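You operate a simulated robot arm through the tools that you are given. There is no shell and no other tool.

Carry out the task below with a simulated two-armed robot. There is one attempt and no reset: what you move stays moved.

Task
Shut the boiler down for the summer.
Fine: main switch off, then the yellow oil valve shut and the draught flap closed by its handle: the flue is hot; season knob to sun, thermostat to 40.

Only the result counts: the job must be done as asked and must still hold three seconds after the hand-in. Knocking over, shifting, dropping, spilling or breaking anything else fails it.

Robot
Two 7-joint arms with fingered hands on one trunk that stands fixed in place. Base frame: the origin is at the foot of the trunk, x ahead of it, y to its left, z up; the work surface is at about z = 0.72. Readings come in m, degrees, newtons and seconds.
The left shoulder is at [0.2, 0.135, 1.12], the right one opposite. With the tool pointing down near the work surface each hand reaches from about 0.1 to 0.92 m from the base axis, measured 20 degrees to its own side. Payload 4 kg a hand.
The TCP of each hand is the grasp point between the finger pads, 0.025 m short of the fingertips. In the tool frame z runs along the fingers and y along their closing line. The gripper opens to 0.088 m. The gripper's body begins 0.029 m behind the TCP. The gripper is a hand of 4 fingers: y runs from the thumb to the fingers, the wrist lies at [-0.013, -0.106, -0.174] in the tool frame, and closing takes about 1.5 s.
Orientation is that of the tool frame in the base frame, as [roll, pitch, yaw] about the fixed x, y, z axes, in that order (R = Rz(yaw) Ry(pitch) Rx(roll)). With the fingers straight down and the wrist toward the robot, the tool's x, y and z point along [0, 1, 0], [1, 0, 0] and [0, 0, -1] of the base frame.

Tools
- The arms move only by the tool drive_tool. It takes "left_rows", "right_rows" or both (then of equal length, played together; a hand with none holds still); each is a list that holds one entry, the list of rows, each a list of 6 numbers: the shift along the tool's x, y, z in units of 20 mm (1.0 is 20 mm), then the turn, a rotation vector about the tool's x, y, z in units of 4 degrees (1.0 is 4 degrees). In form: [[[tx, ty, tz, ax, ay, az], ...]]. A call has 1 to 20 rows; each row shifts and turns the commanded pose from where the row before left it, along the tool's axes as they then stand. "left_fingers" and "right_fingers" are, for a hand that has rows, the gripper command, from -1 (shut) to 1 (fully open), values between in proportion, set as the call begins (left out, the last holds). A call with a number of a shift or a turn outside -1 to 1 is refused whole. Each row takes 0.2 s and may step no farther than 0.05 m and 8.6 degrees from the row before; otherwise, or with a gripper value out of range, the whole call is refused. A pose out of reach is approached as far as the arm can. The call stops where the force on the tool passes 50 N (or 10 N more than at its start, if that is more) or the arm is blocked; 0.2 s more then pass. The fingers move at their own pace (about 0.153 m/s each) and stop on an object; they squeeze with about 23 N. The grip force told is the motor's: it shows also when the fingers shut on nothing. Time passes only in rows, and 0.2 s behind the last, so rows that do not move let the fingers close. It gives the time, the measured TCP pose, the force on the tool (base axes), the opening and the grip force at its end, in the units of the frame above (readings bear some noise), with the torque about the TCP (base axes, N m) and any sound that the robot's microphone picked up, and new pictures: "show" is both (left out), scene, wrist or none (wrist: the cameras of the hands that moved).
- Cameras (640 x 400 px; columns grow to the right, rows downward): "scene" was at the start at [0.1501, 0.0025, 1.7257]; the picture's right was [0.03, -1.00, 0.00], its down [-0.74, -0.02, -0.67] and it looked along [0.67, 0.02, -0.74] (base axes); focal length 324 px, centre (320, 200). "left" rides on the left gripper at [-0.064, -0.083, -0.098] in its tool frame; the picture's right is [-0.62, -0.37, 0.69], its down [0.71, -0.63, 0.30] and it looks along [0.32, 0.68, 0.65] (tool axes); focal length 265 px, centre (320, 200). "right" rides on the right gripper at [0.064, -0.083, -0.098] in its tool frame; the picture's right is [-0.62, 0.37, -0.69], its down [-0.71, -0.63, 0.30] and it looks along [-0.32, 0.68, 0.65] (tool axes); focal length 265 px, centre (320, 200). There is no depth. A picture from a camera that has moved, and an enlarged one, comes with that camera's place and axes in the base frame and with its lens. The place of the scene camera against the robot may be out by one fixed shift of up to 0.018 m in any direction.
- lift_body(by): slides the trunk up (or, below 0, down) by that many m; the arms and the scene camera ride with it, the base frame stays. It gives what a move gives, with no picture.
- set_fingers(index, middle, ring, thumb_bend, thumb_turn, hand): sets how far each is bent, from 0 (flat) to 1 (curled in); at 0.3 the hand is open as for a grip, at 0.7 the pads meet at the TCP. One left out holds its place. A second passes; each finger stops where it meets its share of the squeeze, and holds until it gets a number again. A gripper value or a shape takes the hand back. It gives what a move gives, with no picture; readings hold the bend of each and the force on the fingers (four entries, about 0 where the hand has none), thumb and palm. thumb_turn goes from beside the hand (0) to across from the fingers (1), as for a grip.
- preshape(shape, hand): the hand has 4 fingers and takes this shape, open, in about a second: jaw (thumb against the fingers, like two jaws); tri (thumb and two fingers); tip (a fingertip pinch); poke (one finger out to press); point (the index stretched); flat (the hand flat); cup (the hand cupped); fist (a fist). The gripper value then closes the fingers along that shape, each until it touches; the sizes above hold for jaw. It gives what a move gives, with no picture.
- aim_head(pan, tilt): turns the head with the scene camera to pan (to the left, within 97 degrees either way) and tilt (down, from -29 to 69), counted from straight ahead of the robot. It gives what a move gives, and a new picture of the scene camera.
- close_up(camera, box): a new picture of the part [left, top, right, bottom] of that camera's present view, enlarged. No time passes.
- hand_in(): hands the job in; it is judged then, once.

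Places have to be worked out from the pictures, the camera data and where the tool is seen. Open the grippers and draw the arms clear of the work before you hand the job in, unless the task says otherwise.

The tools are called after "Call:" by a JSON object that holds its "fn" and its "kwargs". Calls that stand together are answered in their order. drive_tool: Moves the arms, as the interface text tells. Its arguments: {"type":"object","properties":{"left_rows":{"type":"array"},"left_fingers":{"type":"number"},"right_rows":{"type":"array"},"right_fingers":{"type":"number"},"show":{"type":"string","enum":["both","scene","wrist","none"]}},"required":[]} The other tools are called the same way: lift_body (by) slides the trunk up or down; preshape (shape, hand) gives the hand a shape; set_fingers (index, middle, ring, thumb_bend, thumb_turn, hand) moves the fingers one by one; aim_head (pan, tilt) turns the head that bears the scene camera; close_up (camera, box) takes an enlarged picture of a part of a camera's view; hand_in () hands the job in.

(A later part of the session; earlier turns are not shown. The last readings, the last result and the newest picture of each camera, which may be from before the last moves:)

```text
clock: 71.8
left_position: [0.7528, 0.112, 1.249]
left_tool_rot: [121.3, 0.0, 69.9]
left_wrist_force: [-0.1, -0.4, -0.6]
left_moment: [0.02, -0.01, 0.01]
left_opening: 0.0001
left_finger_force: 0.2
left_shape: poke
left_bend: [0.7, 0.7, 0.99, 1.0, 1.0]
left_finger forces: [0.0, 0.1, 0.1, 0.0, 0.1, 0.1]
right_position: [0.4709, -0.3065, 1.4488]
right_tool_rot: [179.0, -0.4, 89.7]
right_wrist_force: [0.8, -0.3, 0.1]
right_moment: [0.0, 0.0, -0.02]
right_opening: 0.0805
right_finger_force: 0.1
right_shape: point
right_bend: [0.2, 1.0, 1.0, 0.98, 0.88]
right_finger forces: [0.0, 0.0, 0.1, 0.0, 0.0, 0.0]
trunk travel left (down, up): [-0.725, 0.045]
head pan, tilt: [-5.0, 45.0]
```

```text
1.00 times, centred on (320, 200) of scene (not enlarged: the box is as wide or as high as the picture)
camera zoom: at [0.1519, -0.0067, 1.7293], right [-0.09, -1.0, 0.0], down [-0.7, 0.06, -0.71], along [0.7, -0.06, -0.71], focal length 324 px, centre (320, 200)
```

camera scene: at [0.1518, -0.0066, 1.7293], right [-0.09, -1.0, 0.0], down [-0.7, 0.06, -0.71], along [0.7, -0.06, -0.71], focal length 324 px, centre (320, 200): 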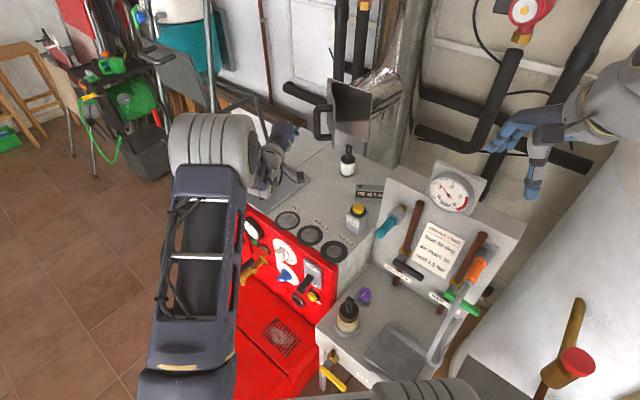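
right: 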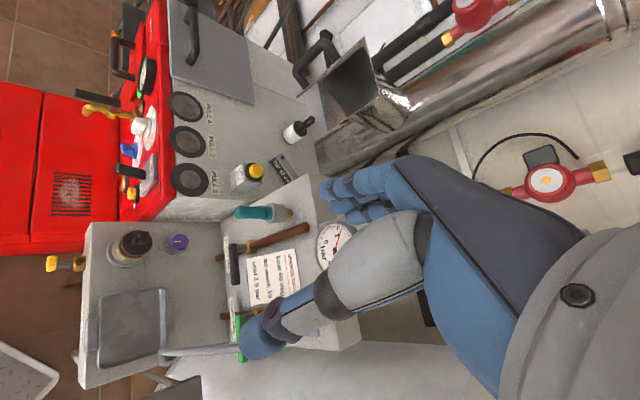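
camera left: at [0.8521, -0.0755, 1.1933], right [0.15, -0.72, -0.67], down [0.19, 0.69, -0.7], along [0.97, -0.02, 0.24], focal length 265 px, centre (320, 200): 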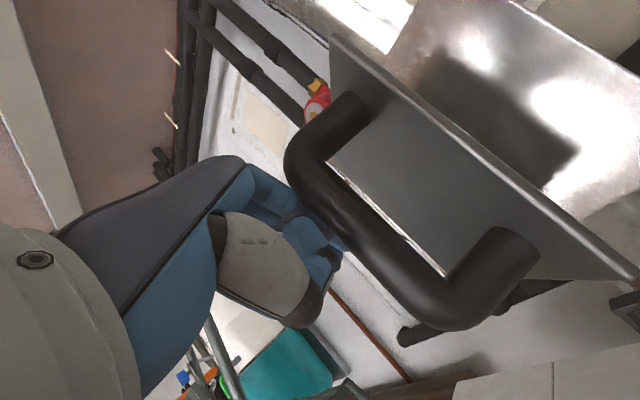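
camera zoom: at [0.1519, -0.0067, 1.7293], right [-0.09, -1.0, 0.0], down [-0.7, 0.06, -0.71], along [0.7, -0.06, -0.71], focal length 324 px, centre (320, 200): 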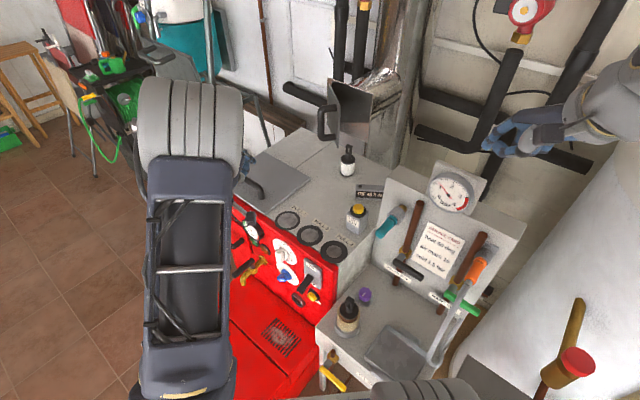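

The flap stays where it was pushed. I look closely at the right hand's point shape to know where its index tip is.

Call:
{"fn": "close_up", "kwargs": {"camera": "right", "box": [270, 130, 450, 310]}}

Call:
{"fn": "close_up", "kwargs": {"camera": "scene", "box": [460, 60, 640, 180]}}

Call:
{"fn": "drive_tool", "kwargs": {"left_rows": [[[0.5, -0.4065, -0.7, 0, 0, 0], [0.5, -0.4065, -0.7, 0, 0, 0], [0.5, -0.4065, -0.7, 0, 0, 0], [0.5, -0.4065, -0.7, 0, 0, 0], [0.5, -0.4065, -0.7, 0, 0, 0], [0.5, -0.4065, -0.7, 0, 0, 0]]], "show": "none"}}

```text
2.22 times, centred on (360, 220) of right
camera zoom: at [0.3838, -0.2424, 1.5469], right [0.35, -0.63, 0.69], down [-0.63, -0.71, -0.32], along [0.69, -0.32, -0.64], focal length 590 px, centre (231, 156)
```

zoom: 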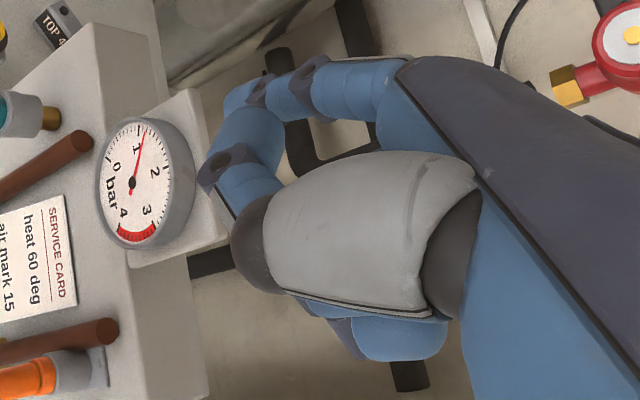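

```text
3.33 times, centred on (550, 120) of scene
camera zoom: at [0.1519, -0.0067, 1.7293], right [-0.09, -1.0, 0.0], down [-0.7, 0.06, -0.71], along [0.7, -0.06, -0.71], focal length 1079 px, centre (-447, 467)
```

zoom: 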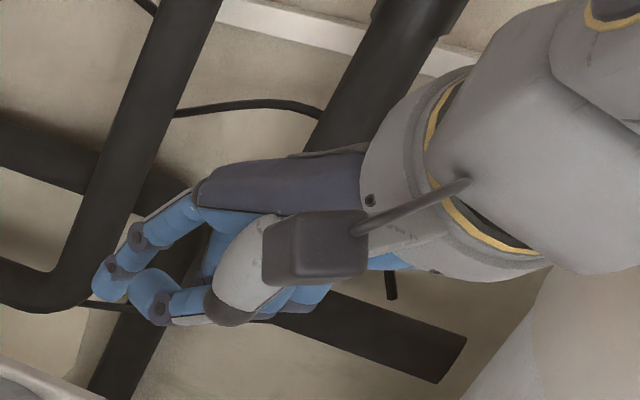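

```text
clock: 73.2
left_position: [0.6825, 0.2011, 1.2505]
left_tool_rot: [121.4, 0.0, 69.8]
left_wrist_force: [0.2, -0.2, 0.0]
left_moment: [-0.02, -0.01, -0.02]
left_opening: 0.0
left_finger_force: 0.1
left_shape: poke
left_bend: [0.7, 0.7, 0.99, 1.0, 1.0]
left_finger forces: [0.0, 0.0, 0.0, 0.0, 0.1, 0.0]
right_position: [0.4692, -0.3065, 1.448]
right_tool_rot: [179.1, -0.4, 89.7]
right_wrist_force: [-0.6, 0.7, -0.1]
right_moment: [0.02, -0.01, 0.0]
right_opening: 0.0808
right_finger_force: 0.1
right_shape: point
right_bend: [0.2, 1.0, 1.0, 0.98, 0.88]
right_finger forces: [0.1, 0.0, 0.1, 0.1, 0.0, 0.0]
trunk travel left (down, up): [-0.725, 0.045]
head pan, tilt: [-5.0, 45.0]
```

I set the right hand to a closed jaw (a compact beak at the TCP) and move it left/forward at height before pitching it forward.

Call:
{"fn": "preshape", "kwargs": {"hand": "right", "shape": "jaw"}}

Call:
{"fn": "drive_tool", "kwargs": {"right_rows": [[[0.953, 0.5, 0, 0, 0, 0], [0.953, 0.5, 0, 0, 0, 0], [0.953, 0.5, 0, 0, 0, 0], [0.953, 0.5, 0, 0, 0, 0], [0.953, 0.5, 0, 0, 0, 0], [0.953, 0.5, 0, 0, 0, 0], [0.953, 0.5, 0, 0, 0, 0], [0.953, 0.5, 0, 0, 0, 0], [0.953, 0.5, 0, 0, 0, 0], [0.953, 0.5, 0, 0, 0, 0], [0.953, 0.5, 0, 0, 0, 0], [0.953, 0.5, 0, 0, 0, 0], [0.953, 0.5, 0, 0, 0, 0], [0.953, 0.5, 0, 0, 0, 0], [0.953, 0.5, 0, 0, 0, 0]]], "right_fingers": -1, "show": "scene"}}

```text
clock: 74.1
left_position: [0.6841, 0.2009, 1.2506]
left_tool_rot: [121.3, 0.0, 69.8]
left_wrist_force: [0.2, 1.0, -0.4]
left_moment: [-0.01, -0.01, -0.02]
left_opening: 0.0
left_finger_force: 0.0
left_shape: poke
left_bend: [0.7, 0.7, 0.99, 1.0, 1.0]
left_finger forces: [0.1, 0.0, 0.1, 0.0, 0.0, 0.1]
right_position: [0.4698, -0.3064, 1.449]
right_tool_rot: [179.1, -0.4, 89.7]
right_wrist_force: [0.3, 0.3, -0.2]
right_moment: [-0.01, -0.01, 0.02]
right_opening: 0.0876
right_finger_force: 0.0
right_shape: jaw
right_bend: [0.3, 0.3, 0.3, 0.3, 0.97]
right_finger forces: [0.1, 0.0, 0.0, 0.1, 0.1, 0.0]
trunk travel left (down, up): [-0.725, 0.045]
head pan, tilt: [-5.0, 45.0]
```

```text
clock: 77.3
left_position: [0.6823, 0.2019, 1.2515]
left_tool_rot: [121.2, 0.0, 69.9]
left_wrist_force: [-0.6, -0.2, 0.5]
left_moment: [0.01, 0.0, 0.01]
left_opening: 0.0
left_finger_force: 0.0
left_shape: poke
left_bend: [0.7, 0.7, 0.99, 1.0, 1.0]
left_finger forces: [0.0, 0.0, 0.0, 0.0, 0.0, 0.0]
right_position: [0.6221, -0.0183, 1.4538]
right_tool_rot: [179.1, -0.3, 89.7]
right_wrist_force: [0.0, 0.0, 0.0]
right_moment: [-0.01, -0.01, 0.01]
right_opening: 0.0
right_finger_force: 23.1
right_shape: jaw
right_bend: [0.7, 0.7, 0.7, 0.38, 1.0]
right_finger forces: [0.0, 0.1, 0.0, 0.0, 0.0, 0.0]
trunk travel left (down, up): [-0.725, 0.045]
head pan, tilt: [-5.0, 45.0]
camera scene: at [0.1518, -0.0068, 1.7293], right [-0.09, -1.0, 0.0], down [-0.7, 0.06, -0.71], along [0.7, -0.06, -0.71], focal length 324 px, centre (320, 200)
```

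scene: 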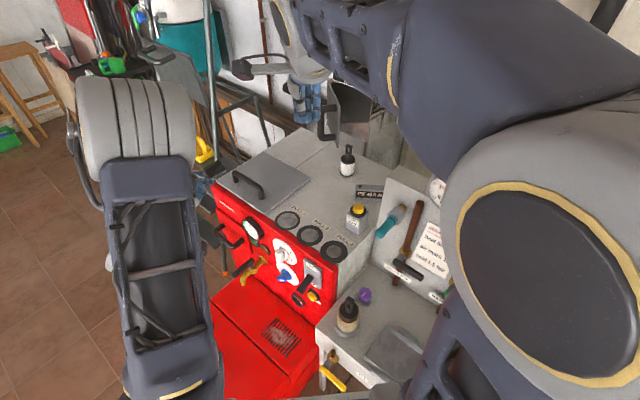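

Now pitch the right hand forward 59°.

Call:
{"fn": "drive_tool", "kwargs": {"right_rows": [[[0, 0, 0, -1, 0, 0], [0, 0, 0, -1, 0, 0], [0, 0, 0, -1, 0, 0], [0, 0, 0, -1, 0, 0], [0, 0, 0, -1, 0, 0], [0, 0, 0, -1, 0, 0], [0, 0, 0, -1, 0, 0], [0, 0, 0, -1, 0, 0], [0, 0, 0, -1, 0, 0], [0, 0, 0, -1, 0, 0], [0, 0, 0, -1, 0, 0], [0, 0, 0, -1, 0, 0], [0, 0, 0, -1, 0, 0], [0, 0, 0, -1, 0, 0], [0, 0, 0, -0.75, 0, 0]]], "show": "both"}}

```text
clock: 79.4
left_position: [0.6832, 0.2008, 1.2505]
left_tool_rot: [121.3, 0.0, 69.9]
left_wrist_force: [-0.1, -0.5, 0.7]
left_moment: [-0.03, -0.02, -0.01]
left_opening: 0.0
left_finger_force: 0.1
left_shape: poke
left_bend: [0.7, 0.7, 0.99, 1.0, 1.0]
left_finger forces: [0.0, 0.1, 0.0, 0.0, 0.0, 0.0]
right_position: [0.6024, 0.0664, 1.4265]
right_tool_rot: [147.8, -6.3, 103.3]
right_wrist_force: [-0.7, -0.6, -0.9]
right_moment: [-0.01, 0.03, -0.03]
right_opening: 0.0001
right_finger_force: 22.9
right_shape: jaw
right_bend: [0.7, 0.7, 0.7, 0.38, 1.0]
right_finger forces: [0.0, 0.0, 0.1, 0.0, 0.0, 0.0]
trunk travel left (down, up): [-0.725, 0.045]
head pan, tilt: [-5.0, 45.0]
stopped in row 10 (right hand): the arm was blocked; the commanded pose is now the measured one
camera scene: at [0.1519, -0.0068, 1.7293], right [-0.09, -1.0, 0.0], down [-0.7, 0.06, -0.71], along [0.7, -0.06, -0.71], focal length 324 px, centre (320, 200)
camera right: at [0.4687, 0.0953, 1.4725], right [0.11, -0.7, 0.71], down [-0.21, -0.71, -0.67], along [0.97, -0.08, -0.23], focal length 265 px, centre (320, 200)
```

scene: 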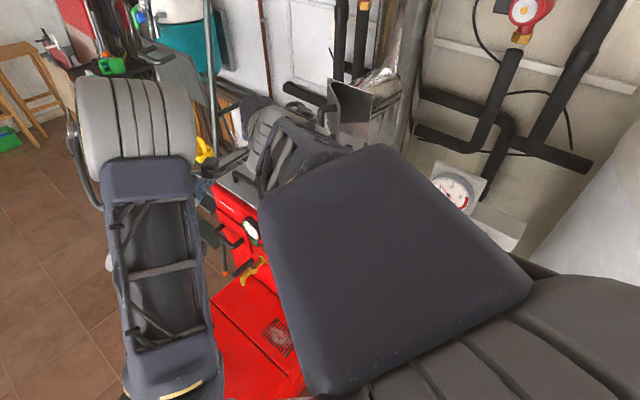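
right: 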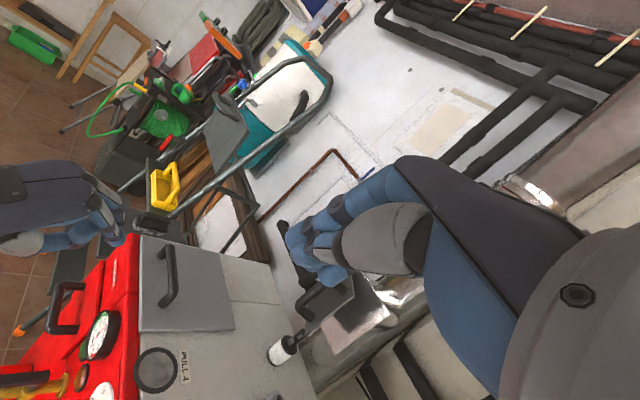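

The right arm got into a cramped fold. I move it forward and down into more open posture first.

Call:
{"fn": "drive_tool", "kwargs": {"right_rows": [[[-0.614, 0.204, 0.812, 0, 0, 0], [-0.614, 0.204, 0.812, 0, 0, 0], [-0.614, 0.204, 0.812, 0, 0, 0], [-0.614, 0.204, 0.812, 0, 0, 0], [-0.614, 0.204, 0.812, 0, 0, 0], [-0.614, 0.204, 0.812, 0, 0, 0], [-0.614, 0.204, 0.812, 0, 0, 0], [-0.614, 0.204, 0.812, 0, 0, 0], [-0.614, 0.204, 0.812, 0, 0, 0], [-0.614, 0.204, 0.812, 0, 0, 0], [-0.614, 0.204, 0.812, 0, 0, 0], [-0.614, 0.204, 0.812, 0, 0, 0]]], "show": "both"}}

```text
clock: 82.0
left_position: [0.6826, 0.205, 1.2468]
left_tool_rot: [121.8, 0.0, 70.5]
left_wrist_force: [-0.7, 0.3, 0.1]
left_moment: [0.01, -0.02, 0.0]
left_opening: 0.0
left_finger_force: 0.1
left_shape: poke
left_bend: [0.7, 0.7, 0.99, 1.0, 1.0]
left_finger forces: [0.0, 0.0, 0.0, 0.0, 0.1, 0.0]
right_position: [0.774, -0.0298, 1.2774]
right_tool_rot: [147.3, -6.7, 103.3]
right_wrist_force: [-0.5, -0.8, -0.4]
right_moment: [0.0, -0.04, -0.02]
right_opening: 0.0002
right_finger_force: 23.2
right_shape: jaw
right_bend: [0.7, 0.7, 0.7, 0.38, 1.0]
right_finger forces: [0.0, 0.1, 0.0, 0.1, 0.0, 0.1]
trunk travel left (down, up): [-0.725, 0.045]
head pan, tilt: [-5.0, 45.0]
camera scene: at [0.1516, -0.0069, 1.7293], right [-0.09, -1.0, 0.0], down [-0.7, 0.06, -0.71], along [0.7, -0.06, -0.71], focal length 324 px, centre (320, 200)
camera right: at [0.6394, 0.0, 1.323], right [0.1, -0.7, 0.7], down [-0.21, -0.71, -0.68], along [0.97, -0.08, -0.22], focal length 265 px, centre (320, 200)
```

scene: 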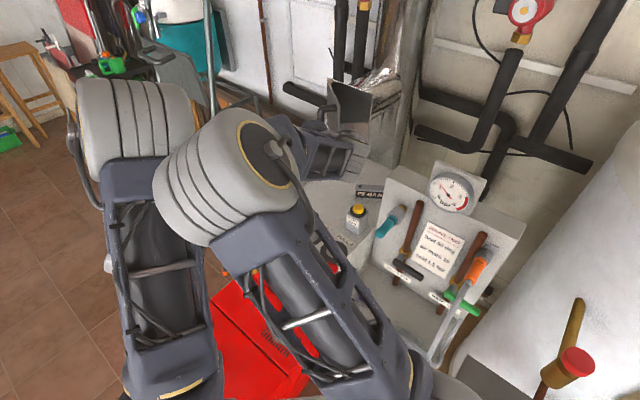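
right: 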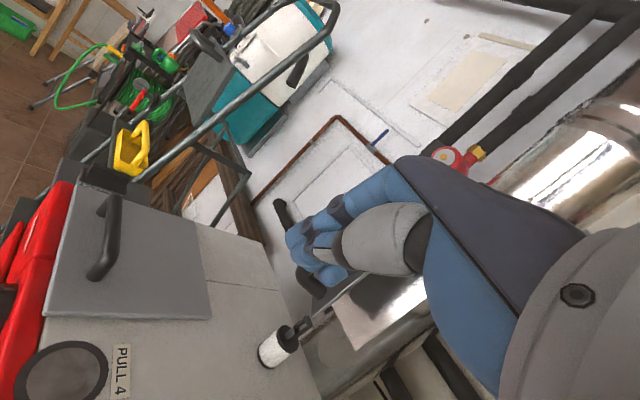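

The right elbow leans against the left arm; I move the left arm further left.

Call:
{"fn": "drive_tool", "kwargs": {"left_rows": [[[1, -0.2, -0.3, 0, 0, 0], [1, -0.2, -0.3, 0, 0, 0], [1, -0.2, -0.3, 0, 0, 0], [1, -0.2, -0.3, 0, 0, 0], [1, -0.2, -0.3, 0, 0, 0], [1, -0.2, -0.3, 0, 0, 0], [1, -0.2, -0.3, 0, 0, 0], [1, -0.2, -0.3, 0, 0, 0]]], "show": "scene"}}

Call:
{"fn": "close_up", "kwargs": {"camera": "right", "box": [260, 160, 440, 340]}}

```text
clock: 83.8
left_position: [0.6842, 0.3712, 1.2487]
left_tool_rot: [121.2, 0.0, 69.8]
left_wrist_force: [0.1, 0.4, -0.5]
left_moment: [0.02, -0.04, -0.03]
left_opening: 0.0
left_finger_force: 0.0
left_shape: poke
left_bend: [0.7, 0.7, 0.99, 1.0, 1.0]
left_finger forces: [0.0, 0.0, 0.0, 0.1, 0.0, 0.0]
right_position: [0.7736, -0.0289, 1.2728]
right_tool_rot: [147.8, -6.1, 103.2]
right_wrist_force: [-0.4, -0.3, 0.4]
right_moment: [0.0, -0.01, -0.02]
right_opening: 0.0
right_finger_force: 22.7
right_shape: jaw
right_bend: [0.7, 0.7, 0.7, 0.38, 1.0]
right_finger forces: [0.0, 0.0, 0.0, 0.0, 0.0, 0.1]
trunk travel left (down, up): [-0.725, 0.045]
head pan, tilt: [-5.0, 45.0]
camera scene: at [0.152, -0.0069, 1.7293], right [-0.09, -1.0, 0.0], down [-0.7, 0.06, -0.71], along [0.7, -0.06, -0.71], focal length 324 px, centre (320, 200)
```

scene: 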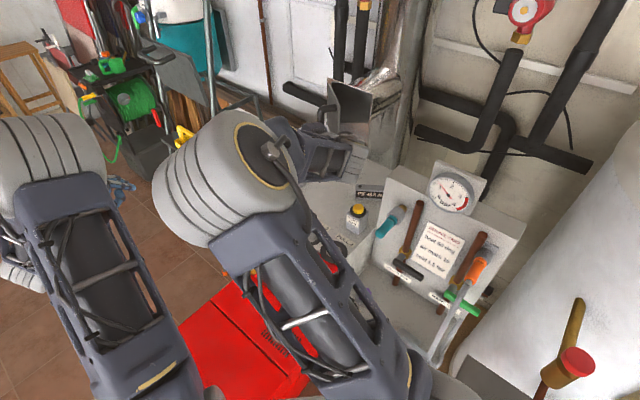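

```text
2.22 times, centred on (350, 250) of right
camera zoom: at [0.6399, 0.0003, 1.318], right [0.1, -0.7, 0.71], down [-0.22, -0.71, -0.67], along [0.97, -0.08, -0.22], focal length 590 px, centre (253, 89)
```

zoom: 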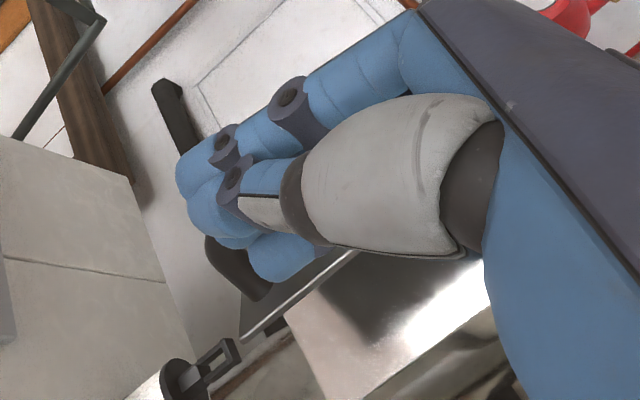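

Now pitch the right hand forward while moving ahead, correcting yaw.

Call:
{"fn": "drive_tool", "kwargs": {"right_rows": [[[-0.14, 0.305, 0.43, -1, -0.25, 0.4], [-0.14, 0.305, 0.43, -1, -0.25, 0.4], [-0.14, 0.305, 0.43, -1, -0.25, 0.4], [-0.14, 0.305, 0.43, -1, -0.25, 0.4], [-0.14, 0.305, 0.43, -1, -0.25, 0.4], [-0.14, 0.305, 0.43, -1, -0.25, 0.4], [-0.14, 0.305, 0.43, -1, -0.25, 0.4]]], "show": "both"}}

```text
clock: 85.4
left_position: [0.6831, 0.3708, 1.2479]
left_tool_rot: [121.3, 0.0, 69.8]
left_wrist_force: [0.5, 0.3, 0.7]
left_moment: [0.0, -0.02, 0.02]
left_opening: 0.0
left_finger_force: 0.0
left_shape: poke
left_bend: [0.7, 0.7, 0.99, 1.0, 1.0]
left_finger forces: [0.0, 0.0, 0.0, 0.1, 0.1, 0.0]
right_position: [0.8465, -0.0399, 1.2574]
right_tool_rot: [121.4, -9.3, 90.4]
right_wrist_force: [-0.8, 0.2, 0.6]
right_moment: [0.01, -0.03, -0.01]
right_opening: 0.0001
right_finger_force: 23.2
right_shape: jaw
right_bend: [0.7, 0.7, 0.7, 0.38, 1.0]
right_finger forces: [0.0, 0.0, 0.1, 0.1, 0.0, 0.0]
trunk travel left (down, up): [-0.725, 0.045]
head pan, tilt: [-5.0, 45.0]
camera scene: at [0.1518, -0.0067, 1.7293], right [-0.09, -1.0, 0.0], down [-0.7, 0.06, -0.71], along [0.7, -0.06, -0.71], focal length 324 px, centre (320, 200)
camera right: at [0.7191, 0.0265, 1.2474], right [-0.4, -0.72, 0.57], down [-0.06, -0.59, -0.8], along [0.92, -0.35, 0.19], focal length 265 px, centre (320, 200)
```

scene: 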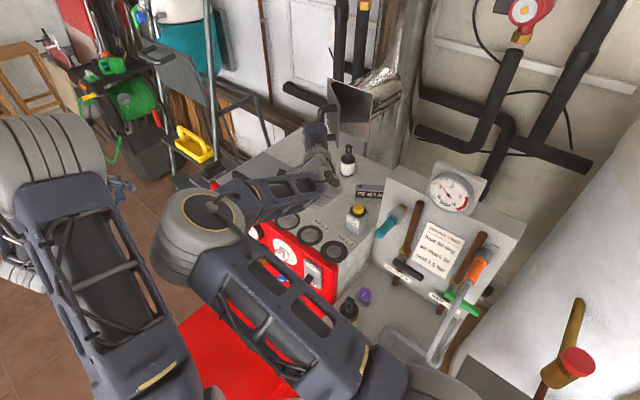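
right: 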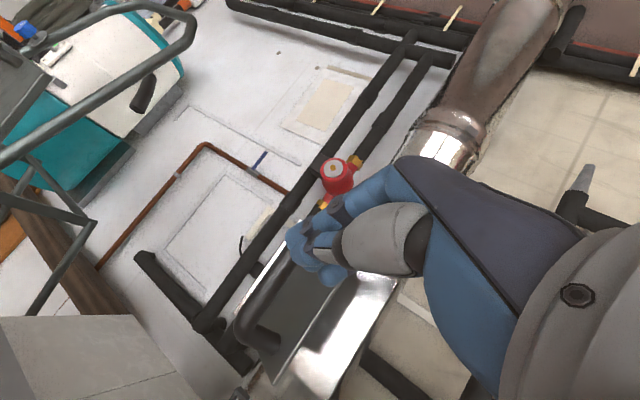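

Zoom the right wrist view on the handle to locate it.

Call:
{"fn": "close_up", "kwargs": {"camera": "right", "box": [200, 180, 440, 400]}}

Call:
{"fn": "close_up", "kwargs": {"camera": "scene", "box": [280, 60, 400, 200]}}

```text
1.82 times, centred on (320, 290) of right
camera zoom: at [0.7191, 0.0265, 1.2474], right [-0.4, -0.72, 0.57], down [-0.06, -0.59, -0.8], along [0.92, -0.35, 0.19], focal length 483 px, centre (320, 36)
```

zoom: 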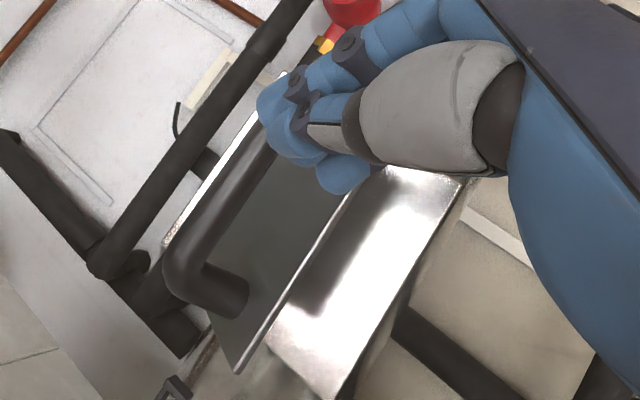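

```text
2.86 times, centred on (340, 130) of scene
camera zoom: at [0.1518, -0.0067, 1.7293], right [-0.09, -1.0, 0.0], down [-0.7, 0.06, -0.71], along [0.7, -0.06, -0.71], focal length 925 px, centre (263, 400)
```

zoom: 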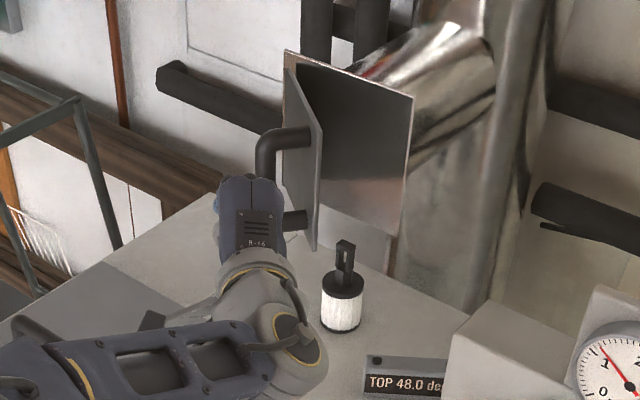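

Bar now near (0.985,-0.086,1.15–1.25). I advance the right hand to the bar's left side.

Call:
{"fn": "drive_tool", "kwargs": {"right_rows": [[[0.03, 0.213, 0.946, 0, 0, 0], [0.03, 0.213, 0.946, 0, 0, 0], [0.03, 0.213, 0.946, 0, 0, 0], [0.03, 0.213, 0.946, 0, 0, 0], [0.03, 0.213, 0.946, 0, 0, 0], [0.03, 0.213, 0.946, 0, 0, 0], [0.03, 0.213, 0.946, 0, 0, 0]]], "show": "wrist"}}

Call:
{"fn": "close_up", "kwargs": {"camera": "right", "box": [200, 180, 440, 400]}}

Call:
{"fn": "close_up", "kwargs": {"camera": "scene", "box": [280, 60, 400, 200]}}

```text
clock: 87.0
left_position: [0.6845, 0.3703, 1.2479]
left_tool_rot: [121.3, 0.0, 69.9]
left_wrist_force: [0.0, -0.5, -1.5]
left_moment: [0.01, 0.01, 0.0]
left_opening: 0.0002
left_finger_force: 0.1
left_shape: poke
left_bend: [0.7, 0.7, 0.99, 1.0, 1.0]
left_finger forces: [0.0, 0.0, 0.1, 0.0, 0.1, 0.0]
right_position: [0.9118, 0.0133, 1.2291]
right_tool_rot: [121.5, -9.3, 90.4]
right_wrist_force: [0.4, -0.3, 0.3]
right_moment: [0.01, -0.01, -0.03]
right_opening: 0.0001
right_finger_force: 23.2
right_shape: jaw
right_bend: [0.7, 0.7, 0.7, 0.38, 1.0]
right_finger forces: [0.0, 0.1, 0.0, 0.0, 0.0, 0.0]
right hand out of reach, approached as far as the arm can: row 3, 4, 5, 6, 7
trunk travel left (down, up): [-0.725, 0.045]
head pan, tilt: [-5.0, 45.0]
camera right: at [0.7826, 0.0779, 1.2217], right [-0.39, -0.72, 0.57], down [-0.07, -0.59, -0.8], along [0.92, -0.35, 0.19], focal length 265 px, centre (320, 200)
```

right: 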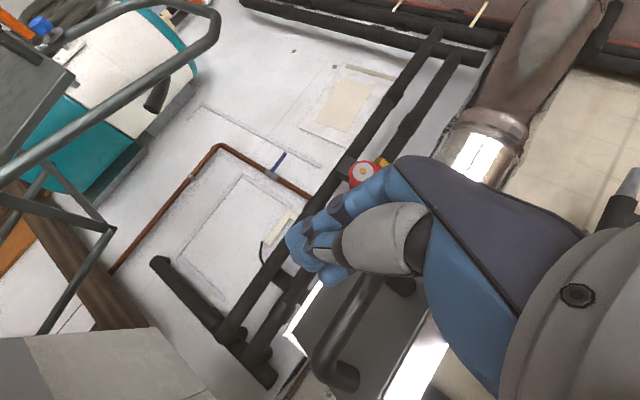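

```text
1.82 times, centred on (320, 290) of right
camera zoom: at [0.7826, 0.0779, 1.2217], right [-0.39, -0.72, 0.57], down [-0.07, -0.59, -0.8], along [0.92, -0.35, 0.19], focal length 483 px, centre (320, 36)
```

zoom: 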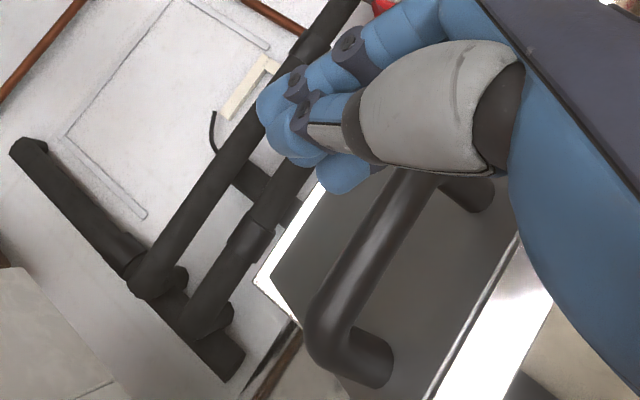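

```text
2.86 times, centred on (340, 130) of scene
camera zoom: at [0.152, -0.0067, 1.7293], right [-0.09, -1.0, 0.0], down [-0.7, 0.06, -0.71], along [0.7, -0.06, -0.71], focal length 925 px, centre (263, 400)
```

zoom: 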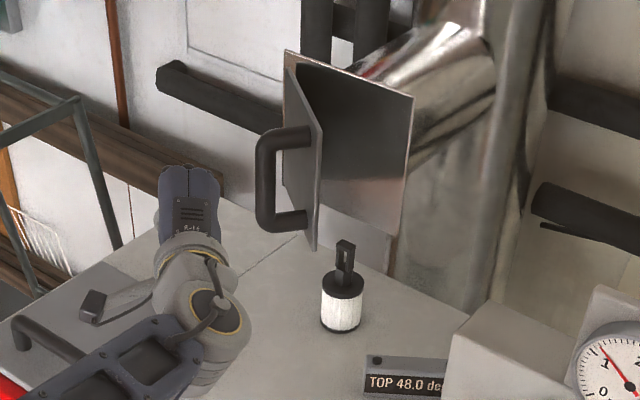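

The right arm is in a poor elbow branch and can't reach. I retrace it back, and will instead finish with the left arm using a straighter index for extra reach.

Call:
{"fn": "drive_tool", "kwargs": {"right_rows": [[[-0.6, -0.04, -0.93, 0, 0, 0], [-0.6, -0.04, -0.93, 0, 0, 0], [-0.6, -0.04, -0.93, 0, 0, 0], [-0.6, -0.04, -0.93, 0, 0, 0], [0.14, -0.305, -0.43, 1, 0.25, -0.4], [0.14, -0.305, -0.43, 1, 0.25, -0.4], [0.14, -0.305, -0.43, 1, 0.25, -0.4], [0.14, -0.305, -0.43, 1, 0.25, -0.4], [0.14, -0.305, -0.43, 1, 0.25, -0.4], [0.14, -0.305, -0.43, 1, 0.25, -0.4], [0.14, -0.305, -0.43, 1, 0.25, -0.4]]], "show": "scene"}}

```text
clock: 89.4
left_position: [0.6846, 0.3711, 1.2476]
left_tool_rot: [121.3, 0.0, 69.9]
left_wrist_force: [0.1, -0.3, -1.1]
left_moment: [0.01, -0.01, 0.0]
left_opening: 0.0
left_finger_force: 0.1
left_shape: poke
left_bend: [0.7, 0.7, 0.99, 1.0, 1.0]
left_finger forces: [0.0, 0.1, 0.0, 0.1, 0.1, 0.0]
right_position: [0.7707, -0.0284, 1.2702]
right_tool_rot: [147.9, -6.2, 103.2]
right_wrist_force: [0.0, -0.6, 0.3]
right_moment: [0.01, 0.0, 0.01]
right_opening: 0.0
right_finger_force: 22.4
right_shape: jaw
right_bend: [0.7, 0.7, 0.7, 0.38, 1.0]
right_finger forces: [0.0, 0.0, 0.0, 0.0, 0.1, 0.1]
trunk travel left (down, up): [-0.725, 0.045]
head pan, tilt: [-5.0, 45.0]
camera scene: at [0.1521, -0.0064, 1.7292], right [-0.09, -1.0, 0.0], down [-0.7, 0.06, -0.71], along [0.7, -0.06, -0.71], focal length 324 px, centre (320, 200)
```

scene: 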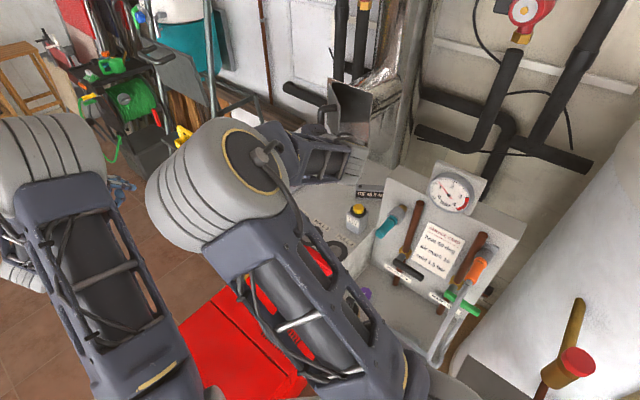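

Move the right hand up and right, back to its own side.

Call:
{"fn": "drive_tool", "kwargs": {"right_rows": [[[-0.56, -0.33, -0.92, 0, 0, 0], [-0.56, -0.33, -0.92, 0, 0, 0], [-0.56, -0.33, -0.92, 0, 0, 0], [-0.56, -0.33, -0.92, 0, 0, 0], [-0.56, -0.33, -0.92, 0, 0, 0], [-0.56, -0.33, -0.92, 0, 0, 0], [-0.56, -0.33, -0.92, 0, 0, 0], [-0.56, -0.33, -0.92, 0, 0, 0], [-0.56, -0.33, -0.92, 0, 0, 0], [-0.56, -0.33, -0.92, 0, 0, 0], [-0.56, -0.33, -0.92, 0, 0, 0], [-0.56, -0.33, -0.92, 0, 0, 0], [-0.56, -0.33, -0.92, 0, 0, 0], [-0.56, -0.33, -0.92, 0, 0, 0]]], "show": "scene"}}

```text
clock: 92.4
left_position: [0.6841, 0.3707, 1.2486]
left_tool_rot: [121.3, 0.0, 70.0]
left_wrist_force: [0.9, 0.0, 0.1]
left_moment: [0.01, 0.0, 0.0]
left_opening: 0.0001
left_finger_force: 0.1
left_shape: poke
left_bend: [0.7, 0.7, 0.99, 1.0, 1.0]
left_finger forces: [0.0, 0.0, 0.1, 0.0, 0.1, 0.0]
right_position: [0.6018, -0.2482, 1.422]
right_tool_rot: [147.8, -6.2, 103.2]
right_wrist_force: [0.1, -0.4, 0.0]
right_moment: [0.01, 0.01, 0.01]
right_opening: 0.0
right_finger_force: 22.9
right_shape: jaw
right_bend: [0.7, 0.7, 0.7, 0.38, 1.0]
right_finger forces: [0.0, 0.1, 0.0, 0.0, 0.0, 0.1]
trunk travel left (down, up): [-0.725, 0.045]
head pan, tilt: [-5.0, 45.0]
camera scene: at [0.1521, -0.0065, 1.7292], right [-0.09, -1.0, 0.0], down [-0.7, 0.06, -0.71], along [0.7, -0.06, -0.71], focal length 324 px, centre (320, 200)
```

scene: 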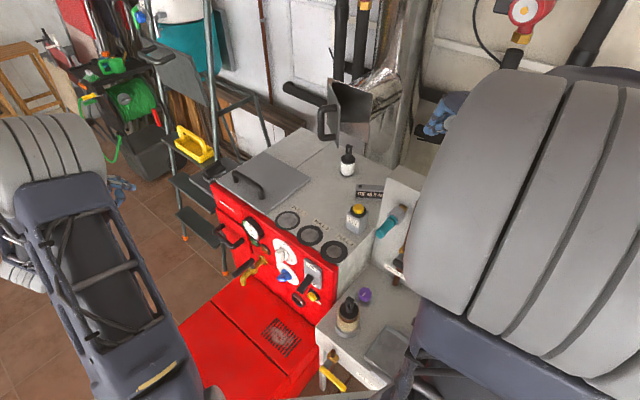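

The right arm is back on its side. I raise the trunk 0.04 m and straighten the left index for more reach.

Call:
{"fn": "lift_body", "kwargs": {"by": 0.04}}

Call:
{"fn": "set_fingers", "kwargs": {"hand": "left", "index": 0.3, "middle": 1.0, "ring": 1.0}}

Call:
{"fn": "close_up", "kwargs": {"camera": "left", "box": [0, 0, 640, 400]}}

```text
clock: 93.2
left_position: [0.6836, 0.3708, 1.2877]
left_tool_rot: [121.3, 0.0, 69.8]
left_wrist_force: [0.2, 0.0, 0.1]
left_moment: [0.0, 0.02, 0.01]
left_opening: 0.0001
left_finger_force: 0.1
left_shape: poke
left_bend: [0.7, 0.7, 0.99, 1.0, 1.0]
left_finger forces: [0.0, 0.0, 0.0, 0.1, 0.1, 0.1]
right_position: [0.6022, -0.2483, 1.4612]
right_tool_rot: [148.0, -6.2, 103.1]
right_wrist_force: [0.2, -0.5, -0.4]
right_moment: [0.02, 0.03, 0.04]
right_opening: 0.0
right_finger_force: 23.1
right_shape: jaw
right_bend: [0.7, 0.7, 0.7, 0.38, 1.0]
right_finger forces: [0.0, 0.0, 0.1, 0.1, 0.1, 0.0]
trunk travel left (down, up): [-0.765, 0.005]
head pan, tilt: [-5.0, 45.0]
```

```text
clock: 94.2
left_position: [0.6836, 0.3704, 1.2883]
left_tool_rot: [121.3, 0.0, 69.8]
left_wrist_force: [0.7, 0.7, -0.7]
left_moment: [-0.03, 0.01, -0.01]
left_opening: 0.0489
left_finger_force: 0.1
left_shape: fingers
left_bend: [0.3, 1.0, 1.0, 1.0, 1.0]
left_finger forces: [0.0, 0.0, 0.1, 0.0, 0.1, 0.0]
right_position: [0.6023, -0.2484, 1.4612]
right_tool_rot: [147.8, -6.2, 103.1]
right_wrist_force: [0.4, 0.2, 0.0]
right_moment: [0.01, 0.0, -0.02]
right_opening: 0.0
right_finger_force: 22.7
right_shape: jaw
right_bend: [0.7, 0.7, 0.7, 0.38, 1.0]
right_finger forces: [0.0, 0.1, 0.1, 0.0, 0.0, 0.1]
trunk travel left (down, up): [-0.765, 0.005]
head pan, tilt: [-5.0, 45.0]
```

```text
1.00 times, centred on (320, 200) of left (not enlarged: the box is as wide or as high as the picture)
camera zoom: at [0.5418, 0.3549, 1.2676], right [0.16, -0.72, -0.68], down [0.18, 0.69, -0.7], along [0.97, -0.01, 0.24], focal length 265 px, centre (320, 200)
```

zoom: 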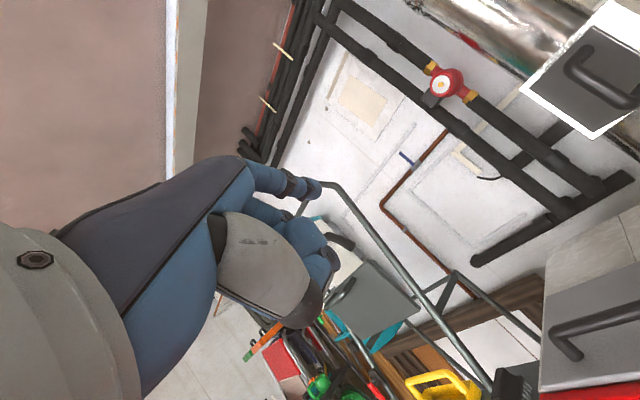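

The index tip is now about 4 cm farther ahead. I bring the left hand back toward the flap.

Call:
{"fn": "drive_tool", "kwargs": {"left_rows": [[[-0.641, 0.166, 0.718, 0, 0, 0], [-0.641, 0.166, 0.718, 0, 0, 0], [-0.641, 0.166, 0.718, 0, 0, 0], [-0.641, 0.166, 0.718, 0, 0, 0], [-0.641, 0.166, 0.718, 0, 0, 0], [-0.641, 0.166, 0.718, 0, 0, 0], [-0.641, 0.166, 0.718, 0, 0, 0], [-0.641, 0.166, 0.718, 0, 0, 0], [-0.641, 0.166, 0.718, 0, 0, 0], [-0.641, 0.166, 0.718, 0, 0, 0], [-0.641, 0.166, 0.718, 0, 0, 0], [-0.641, 0.166, 0.718, 0, 0, 0], [-0.641, 0.166, 0.718, 0, 0, 0], [-0.641, 0.166, 0.718, 0, 0, 0], [-0.641, 0.166, 0.718, 0, 0, 0], [-0.641, 0.166, 0.718, 0, 0, 0], [-0.641, 0.166, 0.718, 0, 0, 0], [-0.641, 0.166, 0.718, 0, 0, 0], [-0.641, 0.166, 0.718, 0, 0, 0]]], "show": "both"}}

```text
clock: 98.2
left_position: [0.8499, 0.0501, 1.1977]
left_tool_rot: [121.3, -0.1, 70.0]
left_wrist_force: [-0.7, -0.2, -1.0]
left_moment: [0.02, 0.02, 0.0]
left_opening: 0.0484
left_finger_force: 0.1
left_shape: fingers
left_bend: [0.3, 1.0, 1.0, 1.0, 1.0]
left_finger forces: [0.1, 0.0, 0.1, 0.1, 0.0, 0.0]
right_position: [0.6023, -0.2489, 1.461]
right_tool_rot: [147.9, -6.2, 103.2]
right_wrist_force: [0.2, -0.3, -0.1]
right_moment: [0.03, -0.01, 0.0]
right_opening: 0.0
right_finger_force: 23.1
right_shape: jaw
right_bend: [0.7, 0.7, 0.7, 0.38, 1.0]
right_finger forces: [0.0, 0.1, 0.0, 0.0, 0.0, 0.0]
trunk travel left (down, up): [-0.765, 0.005]
head pan, tilt: [-5.0, 45.0]
camera scene: at [0.1519, -0.0064, 1.7693], right [-0.09, -1.0, 0.0], down [-0.7, 0.06, -0.71], along [0.7, -0.06, -0.71], focal length 324 px, centre (320, 200)
camera left: at [0.7083, 0.0343, 1.1774], right [0.16, -0.72, -0.68], down [0.18, 0.69, -0.7], along [0.97, -0.01, 0.24], focal length 265 px, centre (320, 200)
```

scene: 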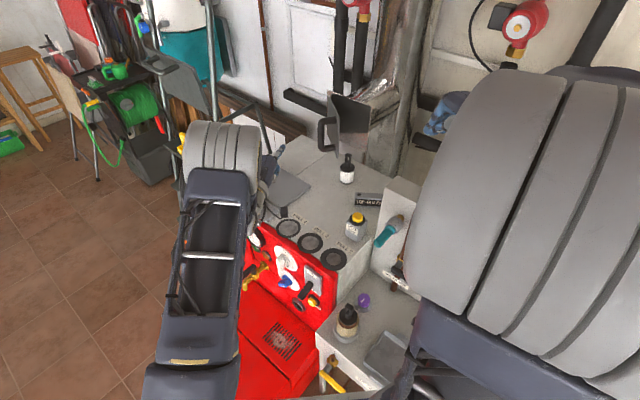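
left: 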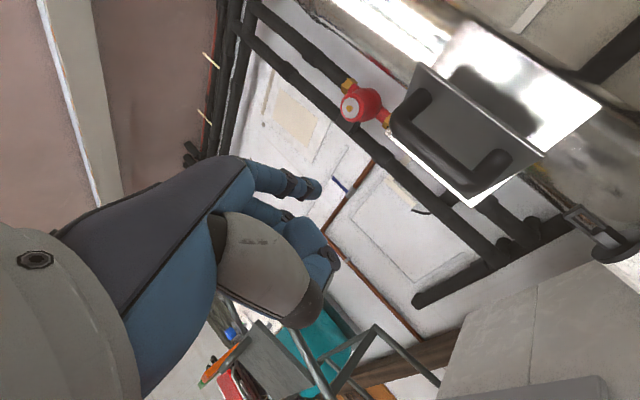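

Advance to the bar's left side.

Call:
{"fn": "drive_tool", "kwargs": {"left_rows": [[[-0.178, 0.378, 0.958, 0, 0, 0], [-0.178, 0.378, 0.958, 0, 0, 0], [-0.178, 0.378, 0.958, 0, 0, 0], [-0.178, 0.378, 0.958, 0, 0, 0], [-0.178, 0.378, 0.958, 0, 0, 0], [-0.178, 0.378, 0.958, 0, 0, 0]]], "show": "wrist"}}

Call:
{"fn": "close_up", "kwargs": {"camera": "scene", "box": [270, 60, 400, 190]}}

```text
clock: 99.6
left_position: [0.9569, -0.0122, 1.1775]
left_tool_rot: [121.4, 0.0, 69.9]
left_wrist_force: [-0.4, -0.5, 0.0]
left_moment: [0.01, 0.01, 0.03]
left_opening: 0.0485
left_finger_force: 0.1
left_shape: fingers
left_bend: [0.3, 1.0, 1.0, 1.0, 1.0]
left_finger forces: [0.0, 0.0, 0.0, 0.0, 0.0, 0.0]
right_position: [0.6026, -0.2473, 1.461]
right_tool_rot: [147.9, -6.2, 103.3]
right_wrist_force: [-0.5, -0.5, 0.0]
right_moment: [-0.04, -0.01, -0.01]
right_opening: 0.0002
right_finger_force: 23.0
right_shape: jaw
right_bend: [0.7, 0.7, 0.7, 0.38, 1.0]
right_finger forces: [0.0, 0.0, 0.0, 0.0, 0.0, 0.1]
trunk travel left (down, up): [-0.765, 0.005]
head pan, tilt: [-5.0, 45.0]
camera left: at [0.8152, -0.0284, 1.1569], right [0.16, -0.72, -0.68], down [0.18, 0.69, -0.7], along [0.97, -0.01, 0.24], focal length 265 px, centre (320, 200)
```

left: 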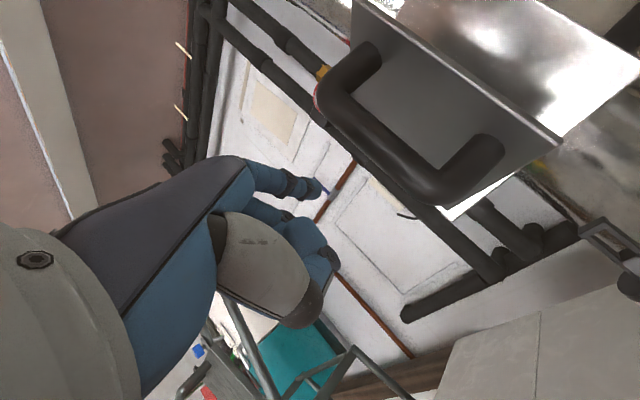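

```text
3.08 times, centred on (335, 125) of scene
camera zoom: at [0.1518, -0.0066, 1.7693], right [-0.09, -1.0, 0.0], down [-0.7, 0.06, -0.71], along [0.7, -0.06, -0.71], focal length 996 px, centre (274, 431)
```

zoom: 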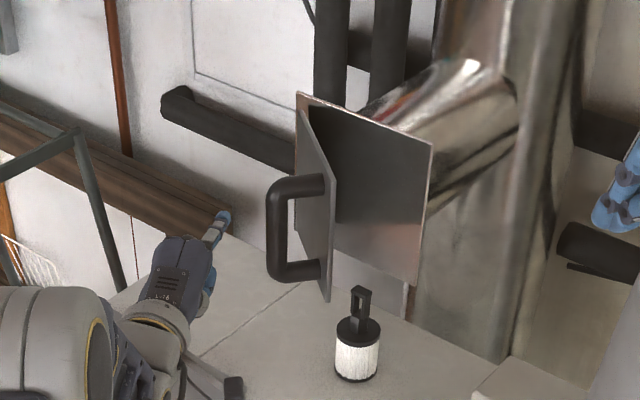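

Tip is left of the bar at mid-height. Push toward -y.

Call:
{"fn": "drive_tool", "kwargs": {"left_rows": [[[-0.352, 0.067, 0.11, 0, 0, 0], [-0.352, 0.067, 0.11, 0, 0, 0], [-0.352, 0.067, 0.11, 0, 0, 0], [-0.352, 0.067, 0.11, 0, 0, 0], [-0.352, 0.067, 0.11, 0, 0, 0], [-0.352, 0.067, 0.11, 0, 0, 0], [-0.352, 0.067, 0.11, 0, 0, 0], [-0.352, 0.067, 0.11, 0, 0, 0]]], "show": "wrist"}}

Call:
{"fn": "close_up", "kwargs": {"camera": "scene", "box": [270, 60, 400, 190]}}

```text
clock: 101.4
left_position: [0.9788, -0.0424, 1.1812]
left_tool_rot: [121.4, 0.1, 69.1]
left_wrist_force: [0.0, 0.4, 0.4]
left_moment: [0.03, 0.02, -0.02]
left_opening: 0.0486
left_finger_force: 0.1
left_shape: fingers
left_bend: [0.3, 1.0, 1.0, 1.0, 1.0]
left_finger forces: [0.0, 0.0, 0.0, 0.0, 0.1, 0.0]
left hand out of reach, approached as far as the arm can: row 3, 4, 5, 6, 7, 8
right_position: [0.6026, -0.2495, 1.4605]
right_tool_rot: [148.0, -6.2, 103.3]
right_wrist_force: [0.0, -0.3, -0.1]
right_moment: [0.01, -0.01, -0.03]
right_opening: 0.0002
right_finger_force: 23.6
right_shape: jaw
right_bend: [0.7, 0.7, 0.7, 0.38, 1.0]
right_finger forces: [0.0, 0.1, 0.0, 0.0, 0.1, 0.0]
trunk travel left (down, up): [-0.765, 0.005]
head pan, tilt: [-5.0, 45.0]
camera left: at [0.8358, -0.0566, 1.161], right [0.15, -0.72, -0.67], down [0.19, 0.69, -0.7], along [0.97, -0.02, 0.24], focal length 265 px, centre (320, 200)
```

left: 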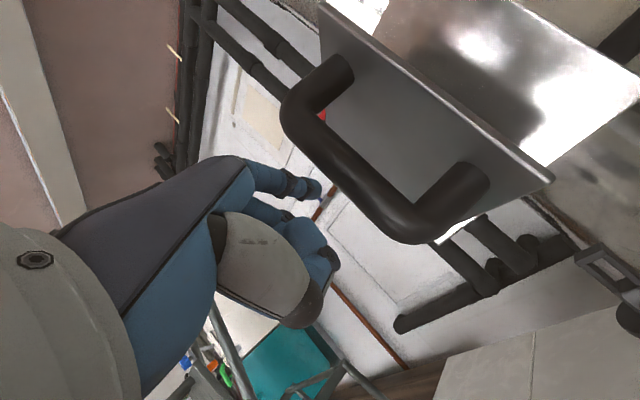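

```text
3.08 times, centred on (335, 125) of scene
camera zoom: at [0.152, -0.0067, 1.7693], right [-0.09, -1.0, 0.0], down [-0.7, 0.06, -0.71], along [0.7, -0.06, -0.71], focal length 996 px, centre (274, 431)
```

zoom: 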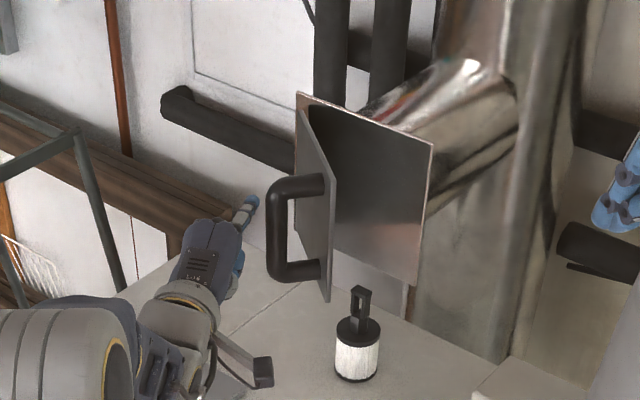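

Reach is limited by a joint rather than distance. I yaw the hand further right so it aligns with the forearm, then keep pushing.

Call:
{"fn": "drive_tool", "kwargs": {"left_rows": [[[0, 0, 0, 0, -0.8, 0.487], [0, 0, 0, 0, -0.8, 0.487], [0, 0, 0, 0, -0.8, 0.487], [0, 0, 0, 0, -0.8, 0.487], [0, 0, 0, 0, -0.8, 0.487]]], "show": "wrist"}}

Call:
{"fn": "close_up", "kwargs": {"camera": "scene", "box": [200, 50, 420, 250]}}

```text
clock: 102.6
left_position: [0.9783, -0.0395, 1.1796]
left_tool_rot: [121.3, -0.1, 51.1]
left_wrist_force: [-0.5, -0.2, -0.1]
left_moment: [0.0, 0.02, -0.01]
left_opening: 0.0488
left_finger_force: 0.0
left_shape: fingers
left_bend: [0.3, 1.0, 1.0, 1.0, 1.0]
left_finger forces: [0.1, 0.1, 0.0, 0.0, 0.1, 0.0]
right_position: [0.6032, -0.2468, 1.4615]
right_tool_rot: [147.9, -6.2, 103.1]
right_wrist_force: [-0.2, -0.5, 0.6]
right_moment: [0.0, 0.01, 0.0]
right_opening: 0.0001
right_finger_force: 23.1
right_shape: jaw
right_bend: [0.7, 0.7, 0.7, 0.38, 1.0]
right_finger forces: [0.1, 0.0, 0.1, 0.1, 0.0, 0.0]
trunk travel left (down, up): [-0.765, 0.005]
head pan, tilt: [-5.0, 45.0]
camera left: at [0.8391, -0.0101, 1.1595], right [-0.08, -0.73, -0.68], down [0.4, 0.6, -0.7], along [0.92, -0.32, 0.24], focal length 265 px, centre (320, 200)
```

left: 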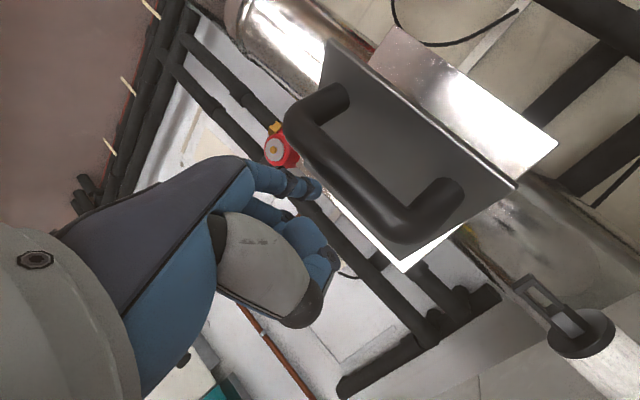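

```text
2.00 times, centred on (310, 150) of scene
camera zoom: at [0.1519, -0.0068, 1.7693], right [-0.09, -1.0, 0.0], down [-0.7, 0.06, -0.71], along [0.7, -0.06, -0.71], focal length 648 px, centre (340, 300)
```

zoom: 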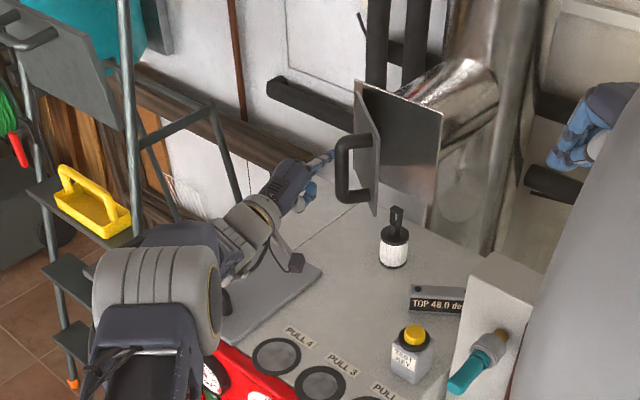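

The hand now lines up with the forearm. Push -y again (with slight -x).

Call:
{"fn": "drive_tool", "kwargs": {"left_rows": [[[-0.34, 0.093, 0.15, 0, 0, 0], [-0.34, 0.093, 0.15, 0, 0, 0], [-0.34, 0.093, 0.15, 0, 0, 0], [-0.34, 0.093, 0.15, 0, 0, 0], [-0.34, 0.093, 0.15, 0, 0, 0], [-0.34, 0.093, 0.15, 0, 0, 0], [-0.34, 0.093, 0.15, 0, 0, 0]]], "show": "wrist"}}

Call:
{"fn": "close_up", "kwargs": {"camera": "scene", "box": [270, 60, 400, 190]}}

```text
clock: 104.2
left_position: [0.9681, -0.0941, 1.1801]
left_tool_rot: [121.4, -0.1, 51.2]
left_wrist_force: [1.2, -0.5, 0.4]
left_moment: [-0.01, 0.02, 0.05]
left_opening: 0.0485
left_finger_force: 0.5
left_shape: fingers
left_bend: [0.3, 1.0, 1.0, 1.0, 1.0]
left_finger forces: [0.8, 0.1, 0.0, 0.0, 0.1, 0.1]
right_position: [0.6027, -0.2492, 1.4625]
right_tool_rot: [147.8, -6.2, 103.3]
right_wrist_force: [-0.6, -0.3, 0.3]
right_moment: [0.0, 0.02, 0.0]
right_opening: 0.0001
right_finger_force: 22.9
right_shape: jaw
right_bend: [0.7, 0.7, 0.7, 0.38, 1.0]
right_finger forces: [0.0, 0.1, 0.0, 0.0, 0.0, 0.1]
trunk travel left (down, up): [-0.765, 0.005]
head pan, tilt: [-5.0, 45.0]
camera left: at [0.8282, -0.0632, 1.1599], right [-0.08, -0.73, -0.68], down [0.4, 0.6, -0.7], along [0.92, -0.32, 0.24], focal length 265 px, centre (320, 200)
```

left: 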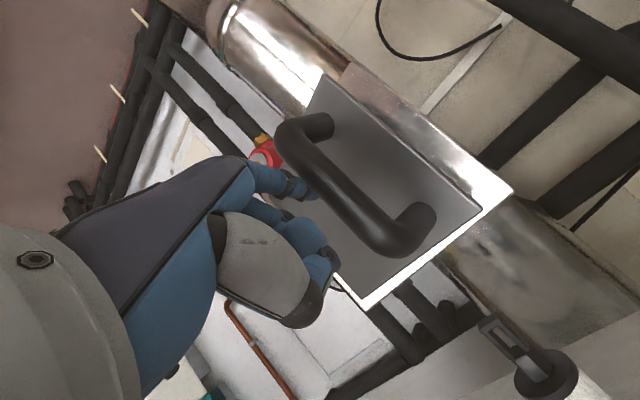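

```text
3.08 times, centred on (335, 125) of scene
camera zoom: at [0.1521, -0.0066, 1.7693], right [-0.09, -1.0, 0.0], down [-0.7, 0.06, -0.71], along [0.7, -0.06, -0.71], focal length 996 px, centre (274, 431)
```

zoom: 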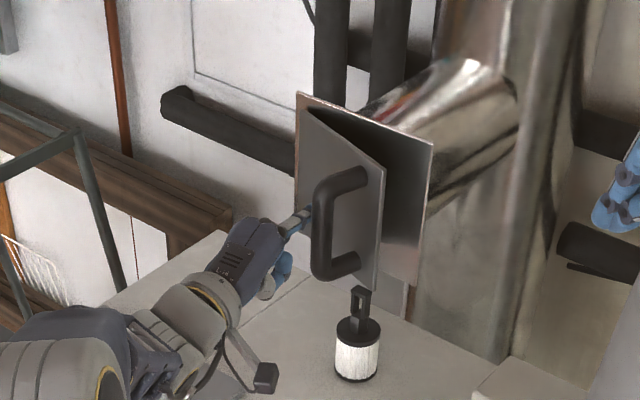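

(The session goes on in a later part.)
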